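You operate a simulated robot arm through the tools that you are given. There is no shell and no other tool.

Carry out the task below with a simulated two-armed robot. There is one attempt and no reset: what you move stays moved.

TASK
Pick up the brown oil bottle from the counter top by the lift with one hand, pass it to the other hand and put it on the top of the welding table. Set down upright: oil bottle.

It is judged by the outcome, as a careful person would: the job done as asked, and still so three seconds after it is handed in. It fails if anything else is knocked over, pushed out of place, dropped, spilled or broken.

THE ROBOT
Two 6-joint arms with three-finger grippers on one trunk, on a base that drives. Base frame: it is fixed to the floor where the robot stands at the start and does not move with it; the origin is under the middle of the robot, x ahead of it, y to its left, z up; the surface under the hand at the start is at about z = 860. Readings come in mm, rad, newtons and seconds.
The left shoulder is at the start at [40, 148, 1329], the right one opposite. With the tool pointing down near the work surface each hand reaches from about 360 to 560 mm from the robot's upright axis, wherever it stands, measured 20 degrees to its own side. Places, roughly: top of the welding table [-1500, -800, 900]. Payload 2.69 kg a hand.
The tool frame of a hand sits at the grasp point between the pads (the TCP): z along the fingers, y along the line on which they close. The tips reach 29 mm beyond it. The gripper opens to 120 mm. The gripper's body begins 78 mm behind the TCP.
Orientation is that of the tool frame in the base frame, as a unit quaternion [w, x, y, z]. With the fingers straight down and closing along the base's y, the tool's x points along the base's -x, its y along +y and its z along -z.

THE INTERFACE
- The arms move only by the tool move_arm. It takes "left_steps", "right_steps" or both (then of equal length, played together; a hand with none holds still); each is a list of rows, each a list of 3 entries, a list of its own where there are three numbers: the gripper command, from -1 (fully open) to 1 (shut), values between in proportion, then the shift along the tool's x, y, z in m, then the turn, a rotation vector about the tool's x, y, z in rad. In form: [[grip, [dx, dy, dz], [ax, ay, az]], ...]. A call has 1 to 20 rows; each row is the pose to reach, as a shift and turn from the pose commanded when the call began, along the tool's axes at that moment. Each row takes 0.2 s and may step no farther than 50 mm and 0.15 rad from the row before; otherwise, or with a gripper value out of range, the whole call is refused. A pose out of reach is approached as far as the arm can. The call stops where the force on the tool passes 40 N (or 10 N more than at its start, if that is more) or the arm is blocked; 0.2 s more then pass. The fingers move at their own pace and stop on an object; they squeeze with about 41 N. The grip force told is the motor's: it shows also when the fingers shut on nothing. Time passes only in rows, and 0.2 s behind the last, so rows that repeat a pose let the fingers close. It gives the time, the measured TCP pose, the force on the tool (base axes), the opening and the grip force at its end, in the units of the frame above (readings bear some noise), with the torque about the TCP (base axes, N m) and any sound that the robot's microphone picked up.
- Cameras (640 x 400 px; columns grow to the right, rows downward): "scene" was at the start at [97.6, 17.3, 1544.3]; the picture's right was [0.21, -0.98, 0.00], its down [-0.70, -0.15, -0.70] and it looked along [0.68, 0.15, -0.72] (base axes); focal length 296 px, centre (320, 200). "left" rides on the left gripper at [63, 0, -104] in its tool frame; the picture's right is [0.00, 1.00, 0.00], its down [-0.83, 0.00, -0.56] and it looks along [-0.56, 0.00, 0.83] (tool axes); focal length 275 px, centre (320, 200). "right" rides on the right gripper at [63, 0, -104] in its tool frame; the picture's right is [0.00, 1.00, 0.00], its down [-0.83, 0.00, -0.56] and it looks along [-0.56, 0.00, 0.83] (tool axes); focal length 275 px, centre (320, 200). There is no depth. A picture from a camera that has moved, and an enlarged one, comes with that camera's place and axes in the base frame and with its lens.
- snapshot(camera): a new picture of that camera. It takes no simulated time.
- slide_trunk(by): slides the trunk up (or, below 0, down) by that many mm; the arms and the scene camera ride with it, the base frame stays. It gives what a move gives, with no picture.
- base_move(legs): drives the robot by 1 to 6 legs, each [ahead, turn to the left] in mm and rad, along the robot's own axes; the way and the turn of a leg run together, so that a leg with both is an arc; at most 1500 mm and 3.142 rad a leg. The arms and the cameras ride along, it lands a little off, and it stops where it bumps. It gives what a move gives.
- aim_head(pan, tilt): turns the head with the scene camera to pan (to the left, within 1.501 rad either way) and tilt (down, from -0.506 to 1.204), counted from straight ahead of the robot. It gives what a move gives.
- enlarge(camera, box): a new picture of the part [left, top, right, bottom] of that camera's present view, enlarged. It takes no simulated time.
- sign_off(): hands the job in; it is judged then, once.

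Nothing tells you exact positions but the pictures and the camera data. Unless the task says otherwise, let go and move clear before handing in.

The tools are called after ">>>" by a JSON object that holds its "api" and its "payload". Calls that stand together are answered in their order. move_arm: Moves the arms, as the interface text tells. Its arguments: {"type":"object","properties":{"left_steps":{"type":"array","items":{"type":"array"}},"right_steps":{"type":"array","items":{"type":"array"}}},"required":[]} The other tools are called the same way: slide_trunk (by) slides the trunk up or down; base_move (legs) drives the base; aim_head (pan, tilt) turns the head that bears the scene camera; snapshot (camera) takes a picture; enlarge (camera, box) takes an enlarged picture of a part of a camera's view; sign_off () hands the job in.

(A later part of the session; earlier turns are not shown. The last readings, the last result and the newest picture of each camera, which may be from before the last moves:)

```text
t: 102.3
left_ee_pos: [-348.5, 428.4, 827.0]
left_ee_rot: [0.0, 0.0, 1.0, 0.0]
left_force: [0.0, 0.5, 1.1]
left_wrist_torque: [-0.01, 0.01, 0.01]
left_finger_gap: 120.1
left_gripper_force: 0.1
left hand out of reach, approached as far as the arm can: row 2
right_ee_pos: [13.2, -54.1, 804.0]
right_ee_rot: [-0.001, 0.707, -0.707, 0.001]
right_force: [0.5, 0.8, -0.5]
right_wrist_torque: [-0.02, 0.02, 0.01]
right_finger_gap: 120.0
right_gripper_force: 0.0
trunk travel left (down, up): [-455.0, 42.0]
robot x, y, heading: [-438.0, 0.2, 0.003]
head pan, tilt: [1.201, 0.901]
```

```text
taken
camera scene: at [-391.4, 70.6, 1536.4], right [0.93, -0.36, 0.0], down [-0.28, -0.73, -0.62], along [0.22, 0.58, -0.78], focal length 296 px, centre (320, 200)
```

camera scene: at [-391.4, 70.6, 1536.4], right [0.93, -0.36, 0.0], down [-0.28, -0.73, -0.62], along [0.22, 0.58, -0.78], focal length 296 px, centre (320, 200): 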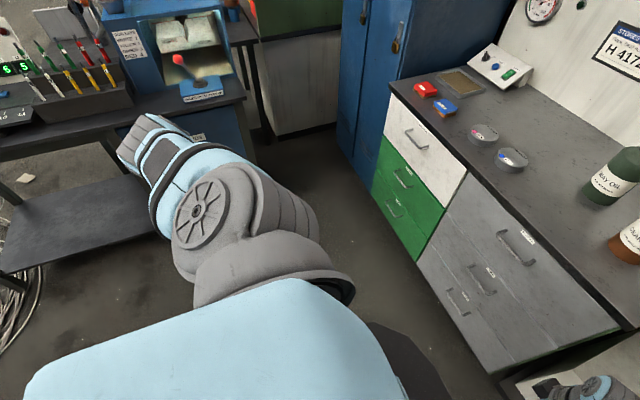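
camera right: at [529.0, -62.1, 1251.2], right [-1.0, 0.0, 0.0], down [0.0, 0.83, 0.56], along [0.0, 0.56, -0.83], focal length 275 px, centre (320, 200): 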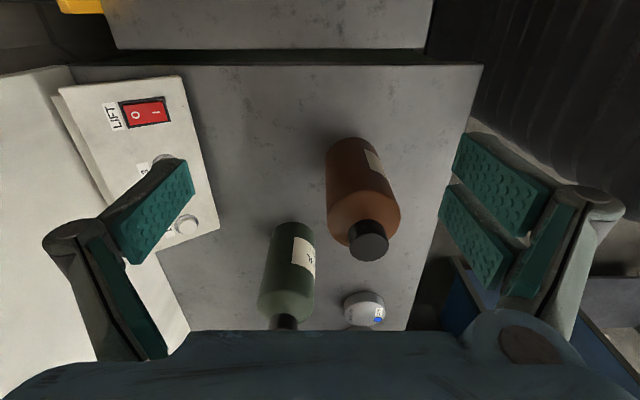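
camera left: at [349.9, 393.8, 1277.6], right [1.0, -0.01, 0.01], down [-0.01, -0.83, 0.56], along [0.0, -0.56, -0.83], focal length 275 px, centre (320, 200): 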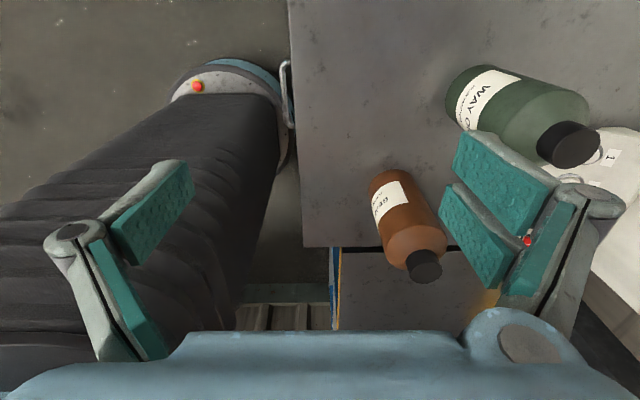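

It went through cleanly (left hand at robot-frame [89, 428, 827], upper arm now pointing out and back). Now I swing the hand forward and up along an arc in this new posture.

>>> {"api": "move_arm", "payload": {"left_steps": [[-1, [-0.04, 0, -0.0095], [0, 0, 0]], [-1, [-0.077, 0, -0.024], [0, 0, 0]], [-1, [-0.112, 0, -0.043], [0, 0, 0]], [-1, [-0.1405, 0, -0.064], [0, 0, 0]], [-1, [-0.1625, 0, -0.085], [0, 0, 0]], [-1, [-0.182, 0, -0.107], [0, 0, 0]], [-1, [-0.1994, 0, -0.132], [0, 0, 0]]]}}

>>> {"api": "snapshot", "payload": {"camera": "scene"}}

```text
t: 103.9
left_ee_pos: [-146.4, 429.3, 958.8]
left_ee_rot: [-0.001, 0.0, 1.0, 0.0]
left_force: [0.0, -0.3, 0.4]
left_wrist_torque: [0.01, 0.01, 0.03]
left_finger_gap: 120.2
left_gripper_force: 0.1
right_ee_pos: [13.9, -51.8, 804.2]
right_ee_rot: [0.002, -0.707, 0.707, -0.001]
right_force: [0.6, 1.0, 0.1]
right_wrist_torque: [-0.01, -0.03, 0.0]
right_finger_gap: 120.0
right_gripper_force: 0.0
trunk travel left (down, up): [-455.0, 42.0]
robot x, y, heading: [-438.9, -3.8, -0.0]
head pan, tilt: [1.201, 0.901]
```

```text
taken
camera scene: at [-390.1, 70.3, 1536.4], right [0.93, -0.36, 0.0], down [-0.28, -0.73, -0.62], along [0.22, 0.58, -0.78], focal length 296 px, centre (320, 200)
```

scene: 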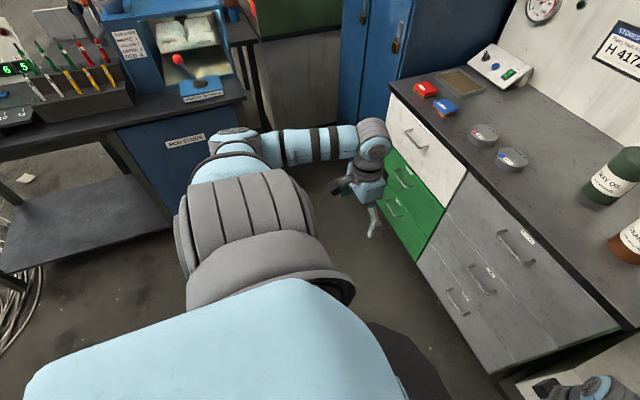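

That's the natural posture, with no complaints this time. Now the real test: move the left hand inward towards the middle.

>>> {"api": "move_arm", "payload": {"left_steps": [[-1, [-0.0184, -0.0327, -0.0059], [0, 0, 0]], [-1, [-0.0369, -0.0654, -0.0117], [0, 0, 0]], [-1, [-0.0553, -0.0981, -0.0176], [0, 0, 0]], [-1, [-0.0737, -0.1309, -0.0234], [0, 0, 0]], [-1, [-0.0921, -0.1636, -0.0293], [0, 0, 0]], [-1, [-0.1106, -0.1963, -0.0351], [0, 0, 0]], [-1, [-0.129, -0.229, -0.041], [0, 0, 0]]]}}

>>> {"api": "aim_head", "payload": {"pan": 0.4, "tilt": 0.9}}

>>> {"api": "snapshot", "payload": {"camera": "scene"}}

```text
t: 105.5
left_ee_pos: [11.6, 192.6, 952.4]
left_ee_rot: [0.0, 0.0, 1.0, 0.001]
left_force: [0.0, -0.8, -0.5]
left_wrist_torque: [0.0, 0.0, -0.01]
left_finger_gap: 119.9
left_gripper_force: 0.1
left hand out of reach, approached as far as the arm can: row 3, 4, 5, 6, 7
right_ee_pos: [13.7, -53.4, 803.9]
right_ee_rot: [0.002, -0.707, 0.707, -0.001]
right_force: [-0.3, 0.4, -0.8]
right_wrist_torque: [0.02, -0.01, 0.03]
right_finger_gap: 120.0
right_gripper_force: 0.0
trunk travel left (down, up): [-455.0, 42.0]
robot x, y, heading: [-437.5, 0.3, -0.003]
head pan, tilt: [1.201, 0.901]
```

```text
t: 106.6
left_ee_pos: [10.4, 195.5, 952.3]
left_ee_rot: [0.0, 0.0, 1.0, -0.001]
left_force: [0.1, 0.5, -0.1]
left_wrist_torque: [0.04, 0.01, 0.03]
left_finger_gap: 119.7
left_gripper_force: 0.0
right_ee_pos: [13.2, -51.9, 803.8]
right_ee_rot: [-0.002, 0.707, -0.707, 0.001]
right_force: [-0.4, 0.7, 0.0]
right_wrist_torque: [0.01, 0.04, 0.0]
right_finger_gap: 120.1
right_gripper_force: 0.0
trunk travel left (down, up): [-455.0, 42.0]
robot x, y, heading: [-439.3, -0.5, 0.0]
head pan, tilt: [0.4, 0.901]
```

```text
taken
camera scene: at [-348.5, 29.5, 1536.4], right [0.39, -0.92, 0.0], down [-0.72, -0.31, -0.62], along [0.57, 0.24, -0.78], focal length 296 px, centre (320, 200)
```

scene: 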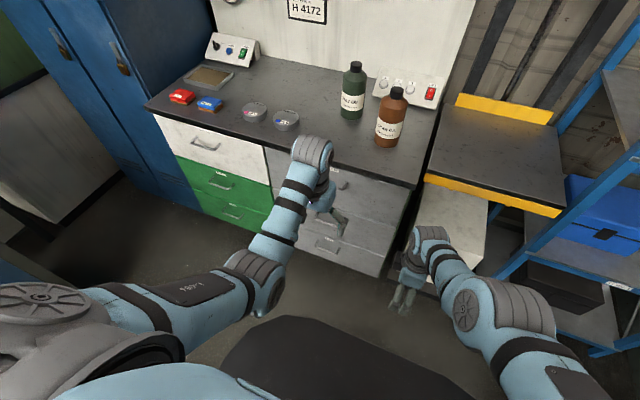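

The left arm now has its natural low-elbow reach: hand at robot-frame [449, 194, 952]. Next I raise the right hand to a waiting pose off to the right (tool pointing left and downward), clear of the counter height.

>>> {"api": "move_arm", "payload": {"right_steps": [[-1, [0.0004, -0.0175, -0.0315], [0.0114, -0.1186, 0.0222]], [-1, [0.0008, -0.035, -0.063], [0.0228, -0.2371, 0.0443]], [-1, [0.0011, -0.0525, -0.0945], [0.0342, -0.3557, 0.0665]], [-1, [0.0015, -0.07, -0.126], [0.0457, -0.4743, 0.0887]], [-1, [0.0019, -0.0875, -0.1575], [0.0571, -0.5928, 0.1108]], [-1, [0.0023, -0.105, -0.189], [0.0685, -0.7114, 0.133]], [-1, [0.0026, -0.1225, -0.2205], [0.0799, -0.8299, 0.1551]], [-1, [0.003, -0.14, -0.252], [0.0913, -0.9485, 0.1773]], [-1, [0.003, -0.14, -0.252], [0.0913, -0.9485, 0.1773]]]}}

```text
t: 108.6
left_ee_pos: [11.6, 194.3, 951.6]
left_ee_rot: [0.0, -0.001, 1.0, 0.0]
left_force: [-0.3, -0.6, 0.9]
left_wrist_torque: [0.0, -0.02, -0.01]
left_finger_gap: 120.0
left_gripper_force: 0.0
right_ee_pos: [152.4, -59.3, 1059.8]
right_ee_rot: [0.355, -0.566, 0.685, 0.29]
right_force: [-0.2, 0.4, -0.1]
right_wrist_torque: [0.03, 0.01, 0.02]
right_finger_gap: 120.0
right_gripper_force: 0.1
right hand out of reach, approached as far as the arm can: row 1, 2, 3, 4, 5, 6, 7
trunk travel left (down, up): [-455.0, 42.0]
robot x, y, heading: [-438.1, 0.7, 0.002]
head pan, tilt: [0.4, 0.901]
```

Right hand waits at robot-frame [590, -59, 1060]. Now I turn the left hand to its grasp orientation (pointing forward-right, 50° below level, fingers closing level) at a point that will be above the bottle's place.

>>> {"api": "move_arm", "payload": {"left_steps": [[-1, [-0.0123, -0.0089, -0.0157], [0.0261, -0.0974, 0.0717]], [-1, [-0.0246, -0.0177, -0.0314], [0.0522, -0.1948, 0.1434]], [-1, [-0.0369, -0.0266, -0.0471], [0.0783, -0.2922, 0.2151]], [-1, [-0.0491, -0.0354, -0.0629], [0.1044, -0.3895, 0.2868]], [-1, [-0.0614, -0.0443, -0.0786], [0.1305, -0.4869, 0.3585]], [-1, [-0.0737, -0.0531, -0.0943], [0.1566, -0.5843, 0.4302]], [-1, [-0.086, -0.062, -0.11], [0.1827, -0.6817, 0.5019]], [-1, [-0.086, -0.062, -0.11], [0.1827, -0.6817, 0.5019]]]}}

>>> {"api": "snapshot", "payload": {"camera": "scene"}}

>>> {"api": "snapshot", "payload": {"camera": "left"}}

```text
t: 110.4
left_ee_pos: [100.9, 134.5, 1056.7]
left_ee_rot: [0.331, 0.243, 0.907, -0.089]
left_force: [0.4, 0.2, -0.2]
left_wrist_torque: [-0.01, 0.0, 0.01]
left_finger_gap: 120.0
left_gripper_force: 0.0
right_ee_pos: [151.4, -59.7, 1058.5]
right_ee_rot: [0.354, -0.567, 0.685, 0.291]
right_force: [1.0, 0.3, -0.6]
right_wrist_torque: [-0.02, -0.01, -0.02]
right_finger_gap: 120.2
right_gripper_force: 0.0
trunk travel left (down, up): [-455.0, 42.0]
robot x, y, heading: [-436.0, -2.2, 0.002]
head pan, tilt: [0.4, 0.901]
```

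```text
taken
camera scene: at [-348.6, 29.2, 1536.4], right [0.39, -0.92, 0.0], down [-0.72, -0.31, -0.62], along [0.57, 0.24, -0.78], focal length 296 px, centre (320, 200)
```

scene: 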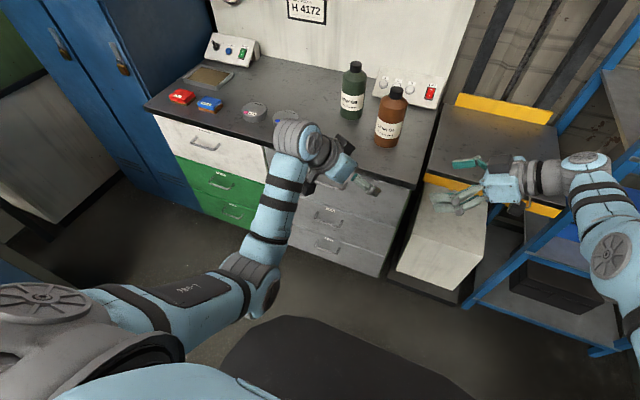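

```text
taken
camera left: at [1.3, 191.8, 1096.5], right [0.5, 0.86, 0.0], down [0.24, -0.14, 0.96], along [0.83, -0.48, -0.28], focal length 275 px, centre (320, 200)
```

left: 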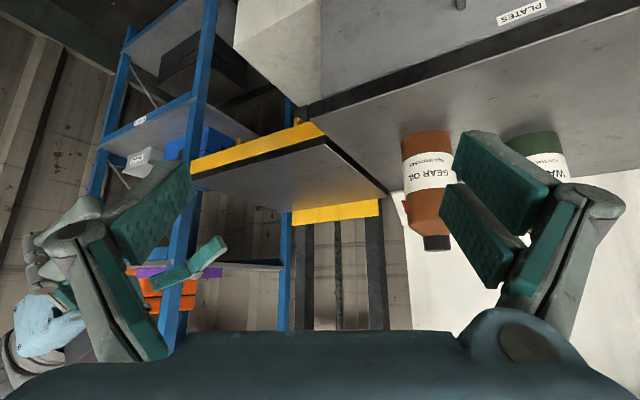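

Everything in place: the left arm works freely now at robot-frame [537, 135, 1057]. I raise the left hand a bit so it passes above the bottle caps, then drive forward towards the counter, stopping slightly short to check alignment.

>>> {"api": "move_arm", "payload": {"left_steps": [[-1, [-0.0145, 0, -0.0172], [0, 0, 0]], [-1, [-0.029, 0, -0.0345], [0, 0, 0]]]}}

>>> {"api": "base_move", "payload": {"legs": [[300, 0]]}}

>>> {"api": "aim_head", "payload": {"pan": 0.2, "tilt": 0.8}}

>>> {"api": "snapshot", "payload": {"camera": "scene"}}

>>> {"api": "snapshot", "payload": {"camera": "left"}}

```text
t: 111.0
left_ee_pos: [100.3, 135.4, 1102.2]
left_ee_rot: [0.331, 0.243, 0.908, -0.088]
left_force: [0.1, 0.0, -0.2]
left_wrist_torque: [0.0, -0.02, -0.01]
left_finger_gap: 120.0
left_gripper_force: 0.0
right_ee_pos: [152.4, -58.9, 1059.2]
right_ee_rot: [0.354, -0.567, 0.684, 0.292]
right_force: [-0.3, 0.7, -0.4]
right_wrist_torque: [0.0, -0.01, -0.01]
right_finger_gap: 120.0
right_gripper_force: 0.0
trunk travel left (down, up): [-455.0, 42.0]
robot x, y, heading: [-439.2, 1.0, 0.003]
head pan, tilt: [0.4, 0.901]
```

```text
t: 113.1
left_ee_pos: [400.4, 139.3, 1102.4]
left_ee_rot: [0.331, 0.241, 0.908, -0.087]
left_force: [0.1, -0.3, 0.2]
left_wrist_torque: [0.0, 0.01, 0.02]
left_finger_gap: 120.1
left_gripper_force: 0.0
right_ee_pos: [452.9, -53.9, 1060.7]
right_ee_rot: [0.355, -0.569, 0.682, 0.291]
right_force: [-0.1, -0.3, 0.0]
right_wrist_torque: [-0.01, 0.0, -0.02]
right_finger_gap: 120.3
right_gripper_force: 0.1
trunk travel left (down, up): [-455.0, 42.0]
robot x, y, heading: [-133.1, -1.0, 0.005]
head pan, tilt: [0.4, 0.901]
```

```text
t: 113.8
left_ee_pos: [403.0, 139.7, 1102.9]
left_ee_rot: [0.331, 0.24, 0.908, -0.088]
left_force: [-0.5, -1.2, -0.3]
left_wrist_torque: [0.0, 0.0, 0.0]
left_finger_gap: 120.0
left_gripper_force: 0.1
right_ee_pos: [456.6, -54.0, 1059.3]
right_ee_rot: [0.354, -0.568, 0.683, 0.292]
right_force: [-0.4, 0.4, 0.9]
right_wrist_torque: [0.01, 0.04, 0.03]
right_finger_gap: 120.0
right_gripper_force: 0.0
trunk travel left (down, up): [-455.0, 42.0]
robot x, y, heading: [-129.2, -1.0, 0.006]
head pan, tilt: [0.201, 0.799]
```

```text
taken
camera scene: at [-35.0, 17.8, 1544.3], right [0.21, -0.98, 0.0], down [-0.7, -0.15, -0.7], along [0.68, 0.14, -0.72], focal length 296 px, centre (320, 200)
```

scene: 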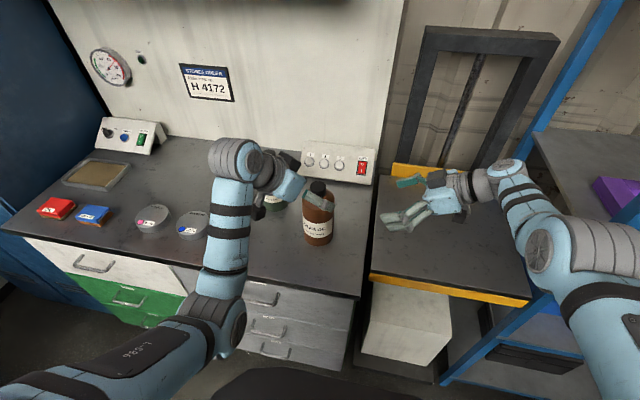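

```text
taken
camera left: at [303.3, 196.6, 1142.6], right [0.5, 0.87, 0.0], down [0.24, -0.14, 0.96], along [0.83, -0.48, -0.28], focal length 275 px, centre (320, 200)
```

left: 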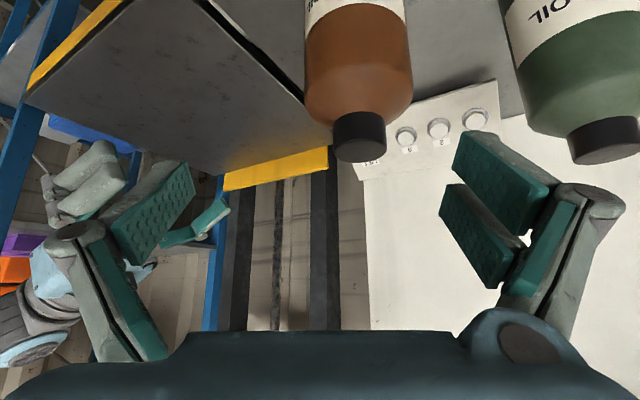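

The brown bottle stands at about [475, 131]; the left fingers are still 73 mm short of it and clear above its cap. I raise the hand slightly more, then drive the remaining distance.

>>> {"api": "move_arm", "payload": {"left_steps": [[-1, [-0.0129, 0, -0.0153], [0, 0, 0]]]}}

>>> {"api": "base_move", "payload": {"legs": [[72, 0]]}}

>>> {"api": "snapshot", "payload": {"camera": "left"}}

>>> {"api": "snapshot", "payload": {"camera": "scene"}}

```text
t: 114.2
left_ee_pos: [404.9, 138.6, 1121.6]
left_ee_rot: [0.331, 0.24, 0.908, -0.088]
left_force: [-0.7, 0.8, -0.2]
left_wrist_torque: [0.0, -0.01, -0.01]
left_finger_gap: 119.7
left_gripper_force: 0.0
right_ee_pos: [456.4, -53.7, 1059.9]
right_ee_rot: [0.353, -0.569, 0.683, 0.292]
right_force: [0.3, -0.1, 0.7]
right_wrist_torque: [-0.01, 0.03, -0.01]
right_finger_gap: 120.2
right_gripper_force: 0.0
trunk travel left (down, up): [-455.0, 42.0]
robot x, y, heading: [-131.0, -0.3, 0.008]
head pan, tilt: [0.201, 0.799]
```

```text
t: 115.2
left_ee_pos: [467.3, 140.3, 1126.8]
left_ee_rot: [0.336, 0.241, 0.906, -0.086]
left_force: [2.9, -0.5, 0.4]
left_wrist_torque: [0.02, 0.16, -0.13]
left_finger_gap: 119.8
left_gripper_force: 0.2
right_ee_pos: [522.5, -54.1, 1061.1]
right_ee_rot: [0.354, -0.57, 0.682, 0.291]
right_force: [-2.0, 0.4, -1.9]
right_wrist_torque: [0.07, -0.13, -0.17]
right_finger_gap: 120.0
right_gripper_force: 0.2
trunk travel left (down, up): [-455.0, 42.0]
robot x, y, heading: [-63.8, -0.2, 0.009]
head pan, tilt: [0.201, 0.799]
```

```text
taken
camera left: at [365.4, 196.6, 1166.3], right [0.5, 0.87, 0.01], down [0.23, -0.14, 0.96], along [0.84, -0.48, -0.27], focal length 275 px, centre (320, 200)
```

left: 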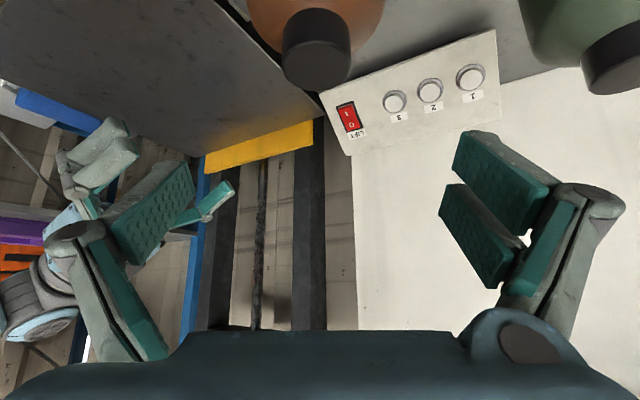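

```text
taken
camera scene: at [31.5, 18.6, 1544.6], right [0.21, -0.98, 0.0], down [-0.7, -0.15, -0.7], along [0.68, 0.14, -0.71], focal length 296 px, centre (320, 200)
```

scene: 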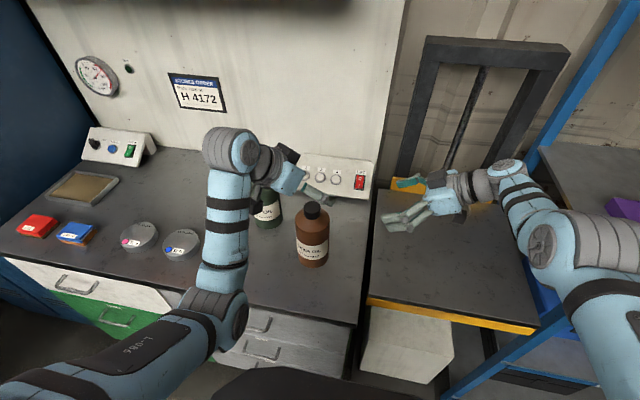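

The left hand is now practically above the bottle, which I place at [476, 132]. I let things settle and take a fresh reading before the last alignment.

>>> {"api": "move_arm", "payload": {"left_steps": [[-1, [0, 0, 0], [0, 0, 0]], [-1, [0, 0, 0], [0, 0, 0]], [-1, [0, 0, 0], [0, 0, 0]]]}}

>>> {"api": "snapshot", "payload": {"camera": "left"}}

>>> {"api": "snapshot", "payload": {"camera": "right"}}

```text
t: 116.0
left_ee_pos: [465.1, 139.3, 1127.0]
left_ee_rot: [0.337, 0.24, 0.906, -0.085]
left_force: [-0.7, 0.8, 0.5]
left_wrist_torque: [-0.02, -0.03, 0.02]
left_finger_gap: 120.0
left_gripper_force: 0.1
right_ee_pos: [520.7, -53.4, 1062.7]
right_ee_rot: [0.355, -0.569, 0.682, 0.292]
right_force: [-0.8, -0.5, -0.4]
right_wrist_torque: [-0.02, -0.02, -0.03]
right_finger_gap: 120.0
right_gripper_force: 0.1
trunk travel left (down, up): [-455.0, 42.0]
robot x, y, heading: [-66.4, 3.7, 0.003]
head pan, tilt: [0.201, 0.799]
```

```text
taken
camera left: at [365.0, 196.5, 1166.7], right [0.5, 0.87, 0.01], down [0.23, -0.14, 0.96], along [0.84, -0.48, -0.27], focal length 275 px, centre (320, 200)
```

left: 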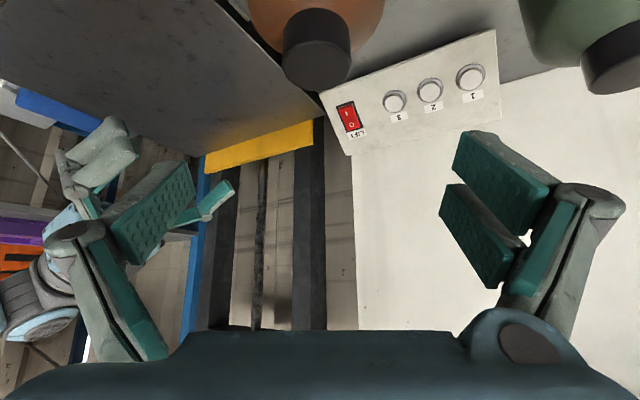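

```text
taken
camera right: at [501.8, -172.6, 1069.3], right [-0.98, 0.18, -0.01], down [0.0, 0.03, 1.0], along [0.18, 0.98, -0.03], focal length 275 px, centre (320, 200)
```

right: 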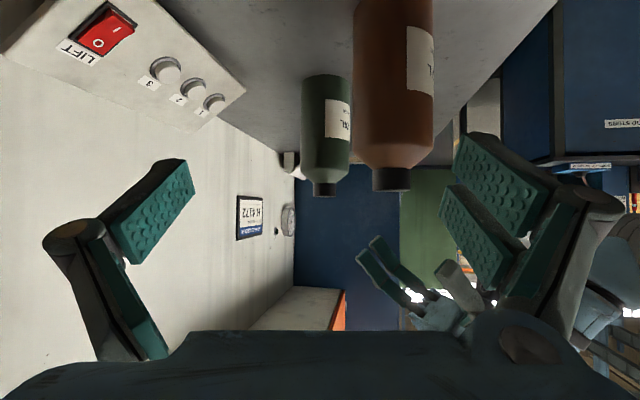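

Odd: the left hand sits about 5 mm higher and further back than the base move alone explains, as if the left arm leaned on something. I look closely before going on.

>>> {"api": "enlarge", "payload": {"camera": "scene", "box": [180, 110, 400, 280]}}

>>> {"api": "enlarge", "payload": {"camera": "scene", "box": [120, 220, 320, 400]}}

>>> {"api": "enlarge", "payload": {"camera": "right", "box": [280, 100, 640, 340]}}

```text
2.35 times, centred on (290, 195) of scene
camera zoom: at [30.9, 18.4, 1544.8], right [0.21, -0.98, 0.0], down [-0.7, -0.15, -0.7], along [0.68, 0.14, -0.71], focal length 696 px, centre (391, 212)
```

zoom: 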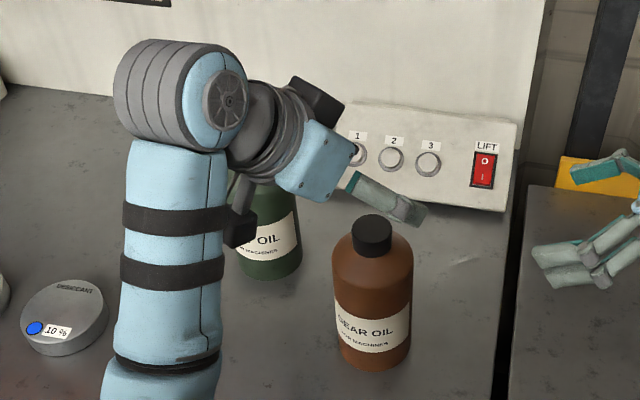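

```text
2.22 times, centred on (220, 310) of scene
camera zoom: at [30.9, 18.4, 1544.8], right [0.21, -0.98, 0.0], down [-0.7, -0.15, -0.7], along [0.68, 0.14, -0.71], focal length 657 px, centre (542, -44)
```

zoom: 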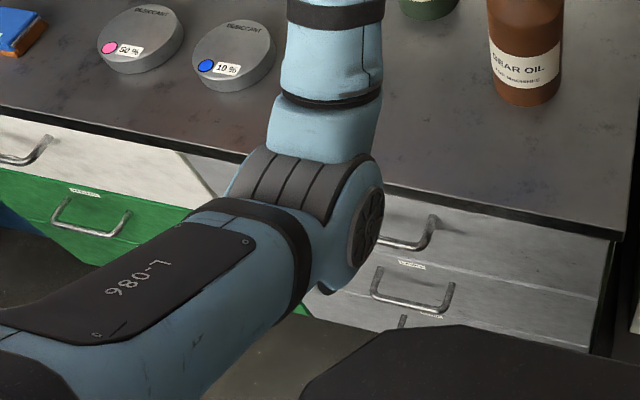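

```text
1.67 times, centred on (460, 220) of right
camera zoom: at [501.8, -172.6, 1069.3], right [-0.98, 0.18, -0.01], down [0.0, 0.03, 1.0], along [0.18, 0.98, -0.03], focal length 459 px, centre (87, 167)
```

zoom: 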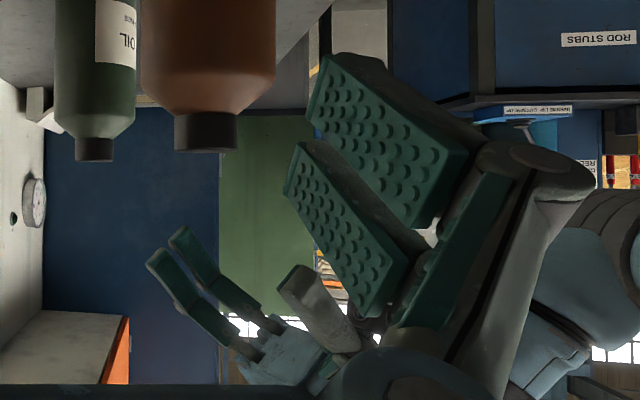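

I can't see a contact, but the head picture also hints the robot is leaning a hair. I back off a few millimetres to see whether the small tilt disappears.

>>> {"api": "base_move", "payload": {"legs": [[-15, 0]]}}

>>> {"api": "move_arm", "payload": {"left_steps": [[-1, [0, 0, 0], [0, 0, 0]], [-1, [0, 0, 0], [0, 0, 0]]]}}

>>> {"api": "snapshot", "payload": {"camera": "scene"}}

```text
t: 116.8
left_ee_pos: [456.6, 139.4, 1124.9]
left_ee_rot: [0.334, 0.24, 0.908, -0.086]
left_force: [-0.1, 0.5, -0.9]
left_wrist_torque: [-0.02, 0.03, -0.05]
left_finger_gap: 120.1
left_gripper_force: 0.1
right_ee_pos: [513.9, -53.4, 1057.9]
right_ee_rot: [0.352, -0.569, 0.683, 0.293]
right_force: [0.0, 0.3, -0.5]
right_wrist_torque: [0.02, 0.01, 0.01]
right_finger_gap: 119.8
right_gripper_force: 0.0
trunk travel left (down, up): [-455.0, 42.0]
robot x, y, heading: [-73.3, 1.3, 0.009]
head pan, tilt: [0.201, 0.799]
```

```text
t: 117.4
left_ee_pos: [454.7, 138.6, 1125.1]
left_ee_rot: [0.335, 0.24, 0.907, -0.086]
left_force: [-0.3, -0.7, 1.0]
left_wrist_torque: [0.02, 0.02, 0.0]
left_finger_gap: 120.0
left_gripper_force: 0.1
right_ee_pos: [510.3, -53.9, 1059.6]
right_ee_rot: [0.353, -0.569, 0.682, 0.293]
right_force: [-0.2, -0.7, -0.4]
right_wrist_torque: [0.0, 0.0, -0.01]
right_finger_gap: 120.0
right_gripper_force: 0.0
trunk travel left (down, up): [-455.0, 42.0]
robot x, y, heading: [-77.4, 4.4, 0.008]
head pan, tilt: [0.201, 0.799]
```

```text
taken
camera scene: at [21.6, 18.3, 1544.3], right [0.21, -0.98, 0.0], down [-0.7, -0.15, -0.7], along [0.68, 0.14, -0.72], focal length 296 px, centre (320, 200)
```

scene: 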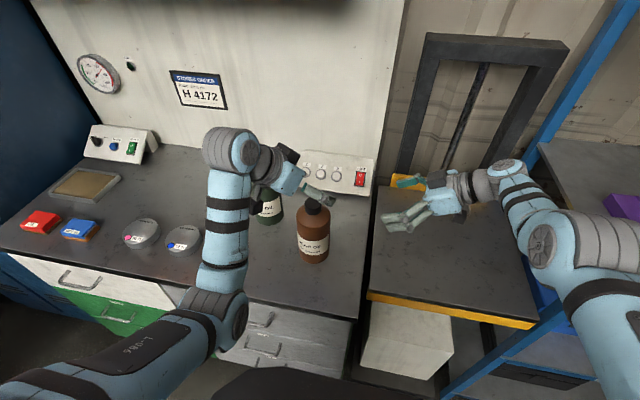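

The lean is gone after backing off (robot at about x = -76), so it was only the stop. I now do the last horizontal alignment with the left arm itself, still above the cap.

>>> {"api": "move_arm", "payload": {"left_steps": [[-1, [-0.0164, 0.0046, 0.014], [0, 0, 0]], [-1, [-0.0164, 0.0046, 0.014], [0, 0, 0]], [-1, [-0.0164, 0.0046, 0.014], [0, 0, 0]]]}}

>>> {"api": "snapshot", "payload": {"camera": "left"}}

>>> {"api": "snapshot", "payload": {"camera": "right"}}

>>> {"api": "enlarge", "payload": {"camera": "scene", "box": [220, 120, 400, 280]}}

```text
t: 118.2
left_ee_pos: [476.0, 132.7, 1124.8]
left_ee_rot: [0.334, 0.24, 0.907, -0.087]
left_force: [-0.3, 0.6, -0.6]
left_wrist_torque: [0.0, 0.02, 0.0]
left_finger_gap: 119.8
left_gripper_force: 0.1
right_ee_pos: [510.8, -53.5, 1060.0]
right_ee_rot: [0.353, -0.569, 0.683, 0.292]
right_force: [-0.5, -0.9, 0.4]
right_wrist_torque: [-0.01, -0.02, 0.04]
right_finger_gap: 120.1
right_gripper_force: 0.0
trunk travel left (down, up): [-455.0, 42.0]
robot x, y, heading: [-78.8, 2.8, 0.013]
head pan, tilt: [0.201, 0.799]
```

```text
taken
camera left: at [375.6, 189.1, 1164.7], right [0.5, 0.87, 0.01], down [0.23, -0.14, 0.96], along [0.84, -0.48, -0.27], focal length 275 px, centre (320, 200)
```

left: 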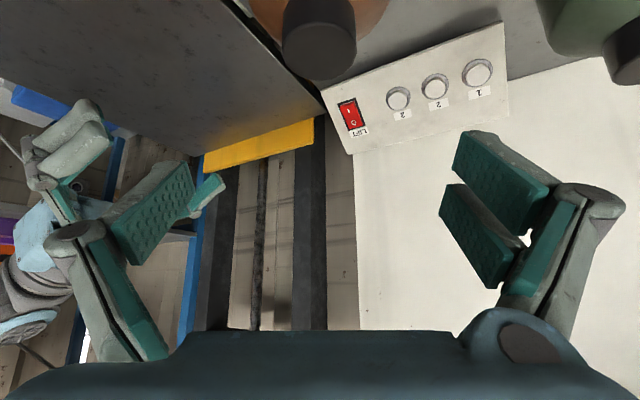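

```text
taken
camera right: at [490.7, -172.6, 1067.2], right [-0.98, 0.18, -0.01], down [0.0, 0.03, 1.0], along [0.18, 0.98, -0.03], focal length 275 px, centre (320, 200)
```

right: 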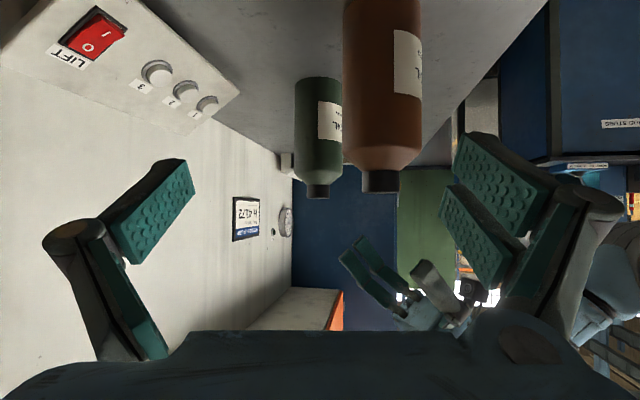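

```text
2.50 times, centred on (310, 200) of scene
camera zoom: at [21.6, 18.6, 1544.3], right [0.21, -0.98, 0.0], down [-0.7, -0.15, -0.7], along [0.68, 0.14, -0.72], focal length 739 px, centre (345, 200)
```

zoom: 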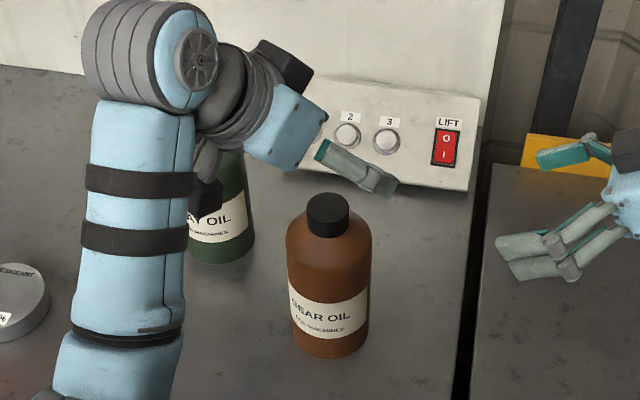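

The bottle's axis is well centred between the left fingers (within about 3 mm), cap top at z≈1049. I lower the open left hand straight down to grip the upper body at z≈980.

>>> {"api": "move_arm", "payload": {"left_steps": [[-1, [0.0184, -0.0003, 0.0224], [0, 0, 0]], [-1, [0.0367, -0.0006, 0.0448], [0, 0, 0]], [-1, [0.0551, -0.0009, 0.0671], [0, 0, 0]], [-1, [0.0734, -0.0012, 0.0895], [0, 0, 0]], [-1, [0.0918, -0.0015, 0.1119], [0, 0, 0]], [-1, [0.0918, -0.0015, 0.1119], [0, 0, 0]]]}}

>>> {"api": "snapshot", "payload": {"camera": "left"}}

>>> {"api": "snapshot", "payload": {"camera": "right"}}

>>> {"api": "enlarge", "payload": {"camera": "scene", "box": [220, 120, 400, 280]}}

```text
t: 119.6
left_ee_pos: [474.4, 129.5, 981.2]
left_ee_rot: [0.334, 0.241, 0.907, -0.087]
left_force: [0.1, -0.9, 0.0]
left_wrist_torque: [0.02, 0.02, -0.01]
left_finger_gap: 120.1
left_gripper_force: 0.0
right_ee_pos: [511.9, -52.7, 1059.3]
right_ee_rot: [0.354, -0.569, 0.682, 0.292]
right_force: [-0.7, 0.1, -0.4]
right_wrist_torque: [-0.01, 0.01, 0.02]
right_finger_gap: 120.0
right_gripper_force: 0.2
trunk travel left (down, up): [-455.0, 42.0]
robot x, y, heading: [-77.9, -0.3, 0.007]
head pan, tilt: [0.201, 0.799]
```

```text
taken
camera left: at [374.5, 187.8, 1019.6], right [0.5, 0.87, 0.01], down [0.23, -0.14, 0.96], along [0.84, -0.48, -0.27], focal length 275 px, centre (320, 200)
```

left: 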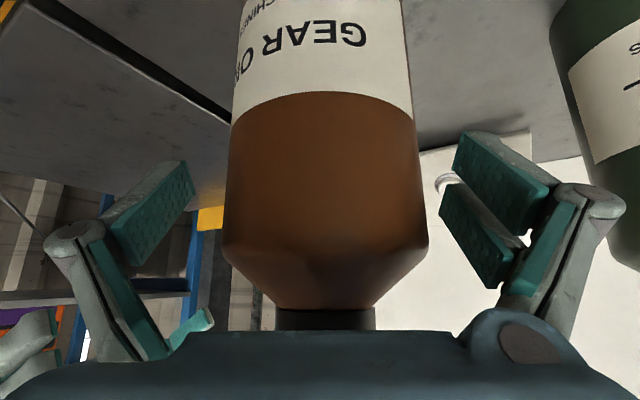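

```text
taken
camera right: at [490.7, -172.9, 1067.2], right [-0.98, 0.18, -0.01], down [0.0, 0.03, 1.0], along [0.18, 0.98, -0.03], focal length 275 px, centre (320, 200)
```

right: 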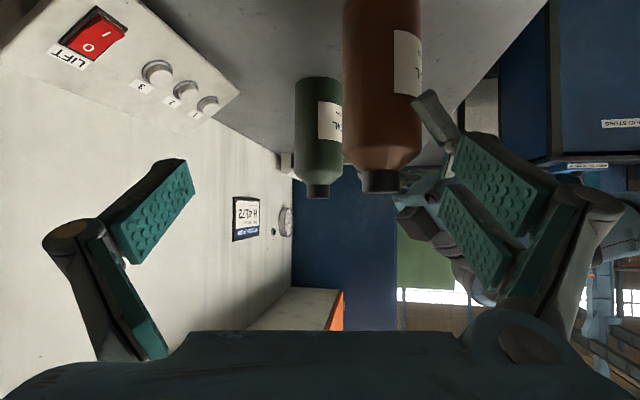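

```text
2.50 times, centred on (310, 200) of scene
camera zoom: at [21.7, 18.2, 1544.3], right [0.21, -0.98, 0.0], down [-0.7, -0.15, -0.7], along [0.68, 0.14, -0.72], focal length 739 px, centre (345, 200)
```

zoom: 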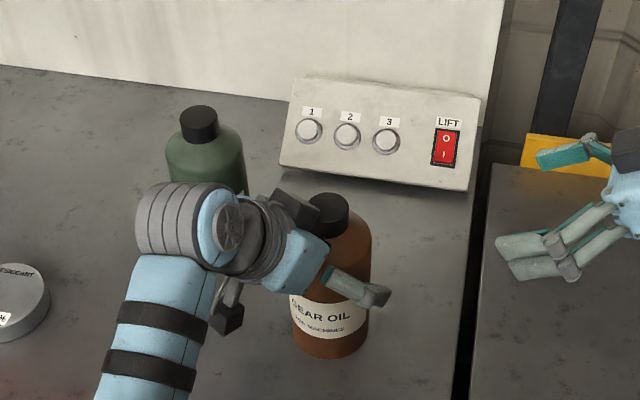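

The bottle is nicely centred between the left pads at the right depth. I close the left gripper on it.

>>> {"api": "move_arm", "payload": {"left_steps": [[1, [0, 0, 0], [0, 0, 0]], [1, [0, 0, 0], [0, 0, 0]], [1, [0, 0, 0], [0, 0, 0]], [1, [0, 0, 0], [0, 0, 0]], [1, [0, 0, 0], [0, 0, 0]]]}}

>>> {"api": "snapshot", "payload": {"camera": "left"}}

>>> {"api": "snapshot", "payload": {"camera": "right"}}

```text
t: 120.8
left_ee_pos: [475.1, 130.9, 980.1]
left_ee_rot: [0.336, 0.24, 0.907, -0.087]
left_force: [3.0, 2.7, 4.6]
left_wrist_torque: [0.77, -0.38, -0.09]
left_finger_gap: 82.5
left_gripper_force: 41.3
right_ee_pos: [511.5, -52.3, 1059.8]
right_ee_rot: [0.352, -0.57, 0.683, 0.292]
right_force: [-0.4, 0.7, 0.1]
right_wrist_torque: [-0.02, 0.01, -0.01]
right_finger_gap: 120.0
right_gripper_force: 0.1
trunk travel left (down, up): [-455.0, 42.0]
robot x, y, heading: [-76.6, 2.1, 0.007]
head pan, tilt: [0.201, 0.799]
```

```text
taken
camera left: at [374.7, 188.2, 1020.2], right [0.5, 0.87, 0.01], down [0.23, -0.14, 0.96], along [0.84, -0.48, -0.27], focal length 275 px, centre (320, 200)
```

left: 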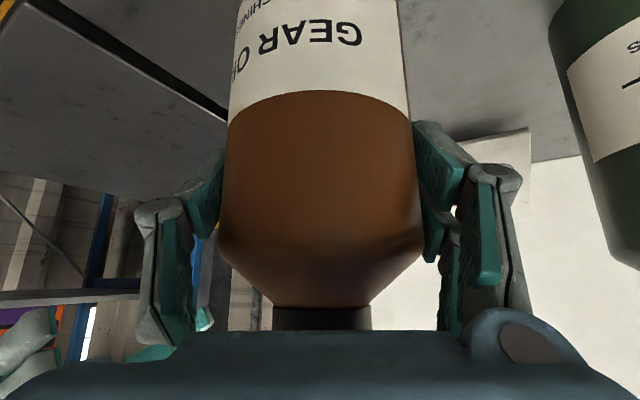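

```text
taken
camera right: at [490.7, -172.5, 1067.3], right [-0.98, 0.18, -0.01], down [0.0, 0.03, 1.0], along [0.18, 0.98, -0.03], focal length 275 px, centre (320, 200)
```

right: 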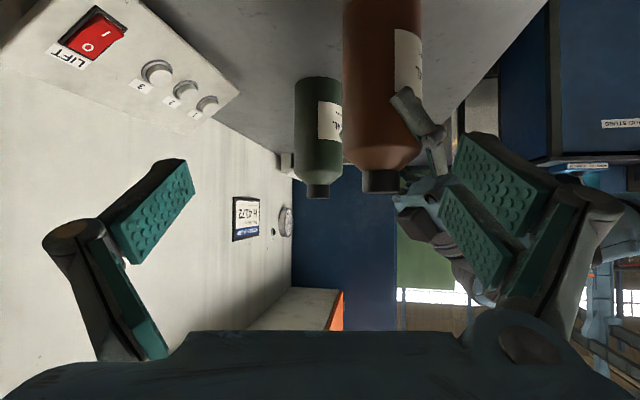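

The left gripper holds the bottle (82.5 mm gap, 41 N). I lift it straight up by 100 mm.

>>> {"api": "move_arm", "payload": {"left_steps": [[1, [-0.013, 0, -0.0152], [0, 0, 0]], [1, [-0.026, 0, -0.0304], [0, 0, 0]], [1, [-0.0389, 0, -0.0456], [0, 0, 0]], [1, [-0.0519, 0, -0.0608], [0, 0, 0]], [1, [-0.0649, 0, -0.076], [0, 0, 0]], [1, [-0.0649, 0, -0.076], [0, 0, 0]]]}}

>>> {"api": "snapshot", "payload": {"camera": "scene"}}

>>> {"api": "snapshot", "payload": {"camera": "right"}}

```text
t: 122.2
left_ee_pos: [476.4, 128.4, 1079.4]
left_ee_rot: [0.333, 0.239, 0.908, -0.087]
left_force: [0.0, 0.1, -7.6]
left_wrist_torque: [0.02, 0.04, 0.01]
left_finger_gap: 83.0
left_gripper_force: 40.5
right_ee_pos: [513.1, -53.6, 1058.3]
right_ee_rot: [0.353, -0.569, 0.683, 0.293]
right_force: [0.5, 0.7, -0.2]
right_wrist_torque: [-0.01, 0.0, 0.0]
right_finger_gap: 120.0
right_gripper_force: 0.0
trunk travel left (down, up): [-455.0, 42.0]
robot x, y, heading: [-76.9, -0.9, 0.011]
head pan, tilt: [0.201, 0.799]
```

```text
taken
camera scene: at [23.1, 18.6, 1544.2], right [0.21, -0.98, 0.0], down [-0.7, -0.15, -0.7], along [0.68, 0.14, -0.72], focal length 296 px, centre (320, 200)
```

scene: 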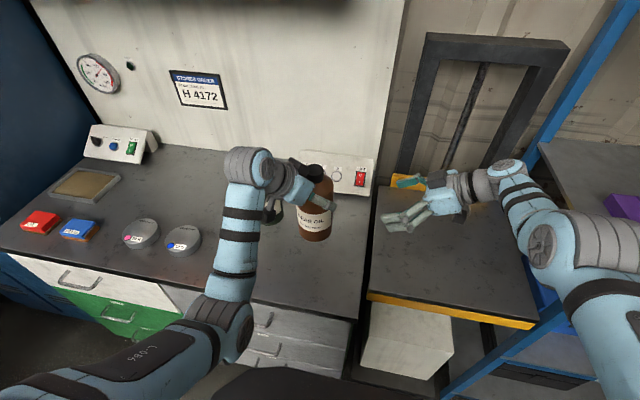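

```text
taken
camera right: at [491.7, -172.6, 1066.6], right [-0.98, 0.18, -0.01], down [0.0, 0.03, 1.0], along [0.18, 0.98, -0.03], focal length 275 px, centre (320, 200)
```

right: 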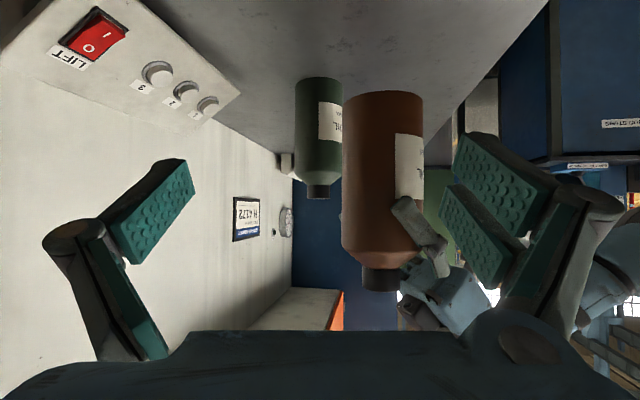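

The bottle is lifted upright, its base near z = 959. I back away from the counter to open floor for the handover.

>>> {"api": "base_move", "payload": {"legs": [[-400, 0]]}}

>>> {"api": "snapshot", "payload": {"camera": "scene"}}

>>> {"api": "snapshot", "payload": {"camera": "right"}}

```text
t: 124.7
left_ee_pos: [75.8, 127.8, 1078.2]
left_ee_rot: [0.333, 0.238, 0.908, -0.086]
left_force: [-0.5, 0.2, -7.5]
left_wrist_torque: [0.04, 0.03, -0.02]
left_finger_gap: 82.9
left_gripper_force: 40.8
right_ee_pos: [113.2, -52.9, 1057.0]
right_ee_rot: [0.351, -0.571, 0.681, 0.294]
right_force: [0.5, -0.1, -0.3]
right_wrist_torque: [0.0, 0.02, 0.0]
right_finger_gap: 119.9
right_gripper_force: 0.0
trunk travel left (down, up): [-455.0, 42.0]
robot x, y, heading: [-474.3, -0.9, 0.008]
head pan, tilt: [0.201, 0.799]
```

```text
taken
camera scene: at [-375.1, 14.9, 1543.9], right [0.21, -0.98, 0.0], down [-0.7, -0.15, -0.69], along [0.68, 0.15, -0.72], focal length 296 px, centre (320, 200)
```

scene: 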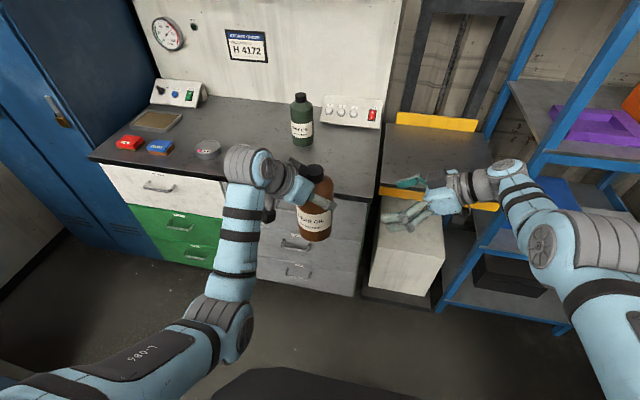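

```text
taken
camera right: at [93.5, -173.4, 1065.2], right [-0.98, 0.17, 0.0], down [0.0, 0.03, 1.0], along [0.17, 0.98, -0.03], focal length 275 px, centre (320, 200)
```

right: 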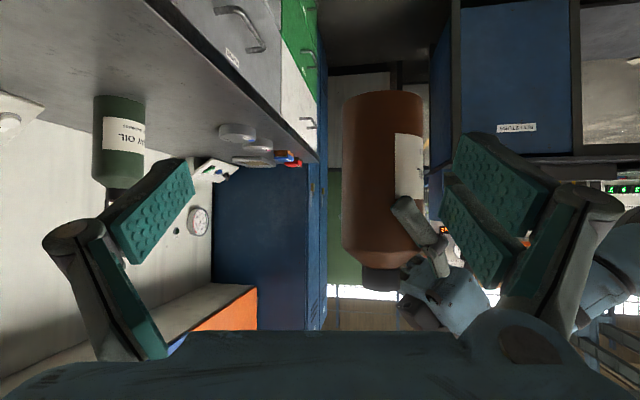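

The bottle hangs upright in open space at robot-frame [551, 128]. To give the right hand room, I swing the left hand (with the bottle) around the bottle's vertical axis so that it holds from the left side.

>>> {"api": "move_arm", "payload": {"left_steps": [[1, [0.0002, -0.0025, -0.0006], [0.074, -0.0006, 0.0866]], [1, [0.0005, -0.0049, -0.0012], [0.148, -0.0011, 0.1733]], [1, [0.0007, -0.0074, -0.0018], [0.222, -0.0017, 0.2599]], [1, [0.001, -0.0098, -0.0024], [0.296, -0.0023, 0.3466]], [1, [0.0012, -0.0123, -0.003], [0.37, -0.0029, 0.4332]], [1, [0.0015, -0.0147, -0.0036], [0.444, -0.0034, 0.5199]], [1, [0.0017, -0.0172, -0.0042], [0.518, -0.004, 0.6065]], [1, [0.0017, -0.0172, -0.0042], [0.518, -0.004, 0.6065]]]}}

>>> {"api": "snapshot", "payload": {"camera": "scene"}}

>>> {"api": "snapshot", "payload": {"camera": "right"}}

```text
t: 126.5
left_ee_pos: [61.2, 116.4, 1081.5]
left_ee_rot: [0.275, 0.571, 0.744, -0.21]
left_force: [-0.1, 0.0, -7.6]
left_wrist_torque: [0.04, 0.04, -0.02]
left_finger_gap: 82.7
left_gripper_force: 41.1
right_ee_pos: [110.8, -54.3, 1058.3]
right_ee_rot: [0.352, -0.571, 0.681, 0.294]
right_force: [-0.4, -0.9, 0.3]
right_wrist_torque: [-0.01, 0.02, -0.02]
right_finger_gap: 119.9
right_gripper_force: 0.1
trunk travel left (down, up): [-455.0, 42.0]
robot x, y, heading: [-480.7, 0.1, 0.018]
head pan, tilt: [0.201, 0.799]
```

```text
taken
camera scene: at [-378.5, 14.9, 1544.2], right [0.21, -0.98, 0.0], down [-0.7, -0.15, -0.7], along [0.68, 0.15, -0.72], focal length 296 px, centre (320, 200)
```

scene: 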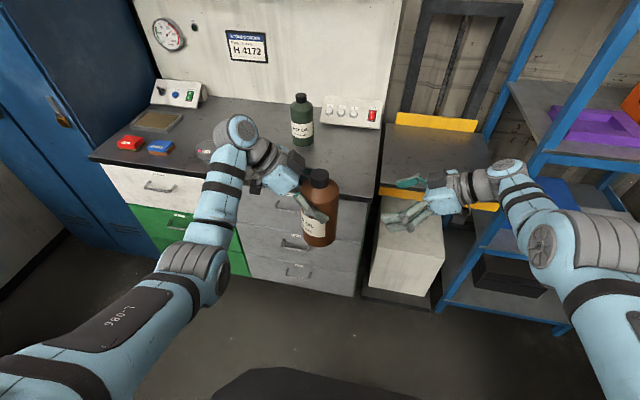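

```text
taken
camera right: at [91.3, -173.4, 1066.6], right [-0.98, 0.17, -0.01], down [0.0, 0.03, 1.0], along [0.17, 0.98, -0.03], focal length 275 px, centre (320, 200)
```

right: 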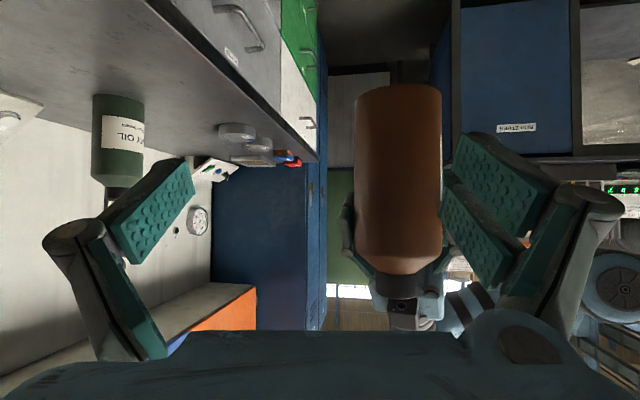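

The left hand now holds the bottle from its left side, bottle still upright at base-frame [60.5, 116], bottom near z = 961. I bring the open right hand to a start point to the right and slightly below, in line with the bottle.

>>> {"api": "move_arm", "payload": {"right_steps": [[-1, [0.0111, 0.0132, 0.0191], [0, -0.0215, 0]], [-1, [0.0222, 0.0263, 0.0382], [0, -0.043, 0]], [-1, [0.0334, 0.0395, 0.0573], [0, -0.0645, 0]], [-1, [0.0445, 0.0527, 0.0763], [0, -0.086, 0]], [-1, [0.0556, 0.0658, 0.0954], [0, -0.1075, 0]], [-1, [0.0667, 0.079, 0.1145], [0, -0.129, 0]], [-1, [0.0667, 0.079, 0.1145], [0, -0.129, 0]]]}}

>>> {"api": "snapshot", "payload": {"camera": "scene"}}

>>> {"api": "snapshot", "payload": {"camera": "right"}}

```text
t: 128.1
left_ee_pos: [63.0, 115.3, 1081.0]
left_ee_rot: [0.275, 0.571, 0.744, -0.211]
left_force: [-0.7, 1.2, -7.1]
left_wrist_torque: [0.03, 0.0, -0.02]
left_finger_gap: 82.5
left_gripper_force: 40.8
right_ee_pos: [48.6, 14.4, 937.2]
right_ee_rot: [0.395, -0.551, 0.657, 0.331]
right_force: [0.0, -0.2, -0.1]
right_wrist_torque: [-0.01, -0.01, 0.01]
right_finger_gap: 120.3
right_gripper_force: 0.0
right hand out of reach, approached as far as the arm can: row 1, 2, 3, 4, 5, 6, 7
trunk travel left (down, up): [-455.0, 42.0]
robot x, y, heading: [-476.9, -4.6, 0.012]
head pan, tilt: [0.201, 0.799]
```

```text
taken
camera scene: at [-378.5, 14.9, 1544.2], right [0.21, -0.98, 0.0], down [-0.7, -0.15, -0.7], along [0.68, 0.15, -0.72], focal length 296 px, centre (320, 200)
```

scene: 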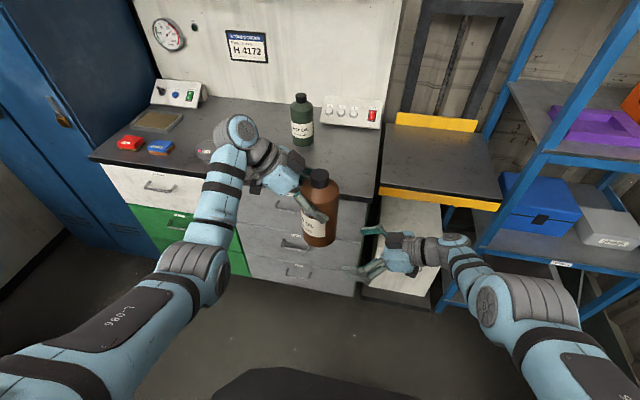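

```text
taken
camera right: at [27.8, -105.8, 928.7], right [-0.99, 0.17, 0.0], down [-0.02, -0.1, 0.99], along [0.17, 0.98, 0.1], focal length 275 px, centre (320, 200)
```

right: 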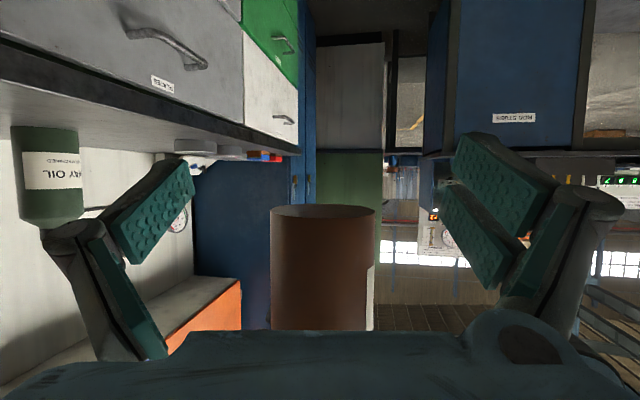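

The right hand is in line: the bottle appears centred between its open fingers. I move it in (left and slightly up) to its grip point low on the bottle's body.

>>> {"api": "move_arm", "payload": {"right_steps": [[-1, [-0.0136, 0.0005, 0.0073], [0, 0, 0]], [-1, [-0.0272, 0.001, 0.0146], [0, 0, 0]], [-1, [-0.0408, 0.0015, 0.0218], [0, 0, 0]], [-1, [-0.0545, 0.002, 0.0291], [0, 0, 0]], [-1, [-0.0681, 0.0024, 0.0364], [0, 0, 0]], [-1, [-0.0817, 0.0029, 0.0437], [0, 0, 0]], [-1, [-0.0953, 0.0034, 0.0509], [0, 0, 0]], [-1, [-0.1089, 0.0039, 0.0582], [0, 0, 0]], [-1, [-0.1089, 0.0039, 0.0582], [0, 0, 0]]]}}

>>> {"api": "snapshot", "payload": {"camera": "right"}}

>>> {"api": "snapshot", "payload": {"camera": "left"}}

>>> {"api": "enlarge", "payload": {"camera": "scene", "box": [230, 130, 450, 300]}}

```text
t: 130.1
left_ee_pos: [62.3, 116.3, 1081.2]
left_ee_rot: [0.275, 0.571, 0.744, -0.21]
left_force: [0.4, 0.2, -7.5]
left_wrist_torque: [0.06, 0.0, 0.01]
left_finger_gap: 82.4
left_gripper_force: 40.6
right_ee_pos: [64.3, 115.2, 1002.8]
right_ee_rot: [0.394, -0.552, 0.657, 0.331]
right_force: [-0.9, -0.8, 0.2]
right_wrist_torque: [-0.02, 0.02, -0.03]
right_finger_gap: 120.0
right_gripper_force: 0.0
right hand out of reach, approached as far as the arm can: row 2, 3, 4, 5, 6, 7, 8, 9
trunk travel left (down, up): [-455.0, 42.0]
robot x, y, heading: [-477.0, -5.0, 0.016]
head pan, tilt: [0.201, 0.799]
```

```text
taken
camera right: at [45.1, -3.8, 994.4], right [-0.99, 0.17, 0.0], down [-0.02, -0.1, 0.99], along [0.17, 0.98, 0.1], focal length 275 px, centre (320, 200)
```

right: 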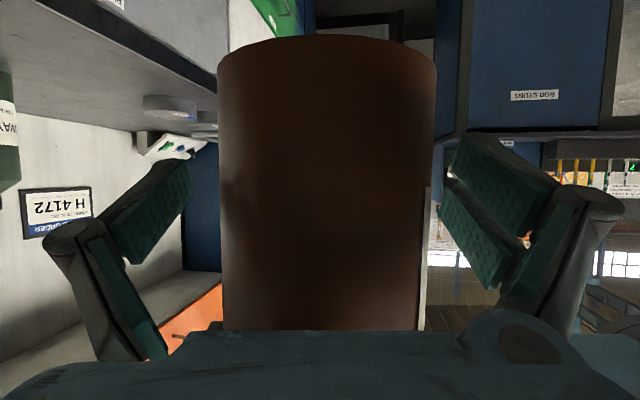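

```text
taken
camera left: at [32.1, 226.6, 1120.5], right [0.97, 0.26, 0.0], down [0.07, -0.26, 0.96], along [0.25, -0.93, -0.27], focal length 275 px, centre (320, 200)
```

left: 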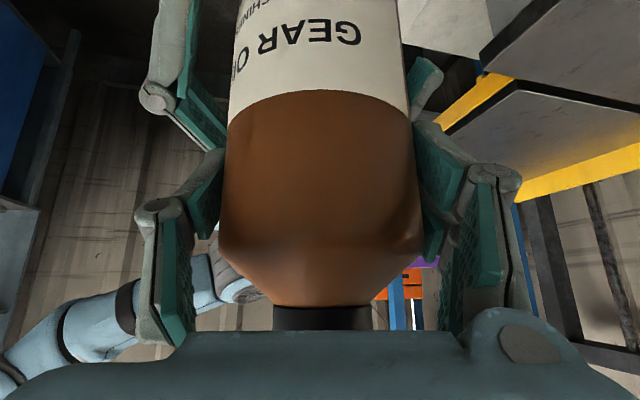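

```text
2.35 times, centred on (340, 215) of scene
camera zoom: at [-378.5, 15.0, 1544.2], right [0.21, -0.98, 0.0], down [-0.7, -0.15, -0.7], along [0.68, 0.15, -0.72], focal length 696 px, centre (273, 165)
```

zoom: 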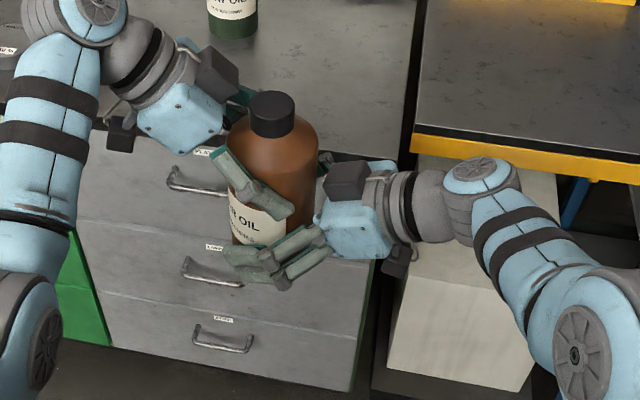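

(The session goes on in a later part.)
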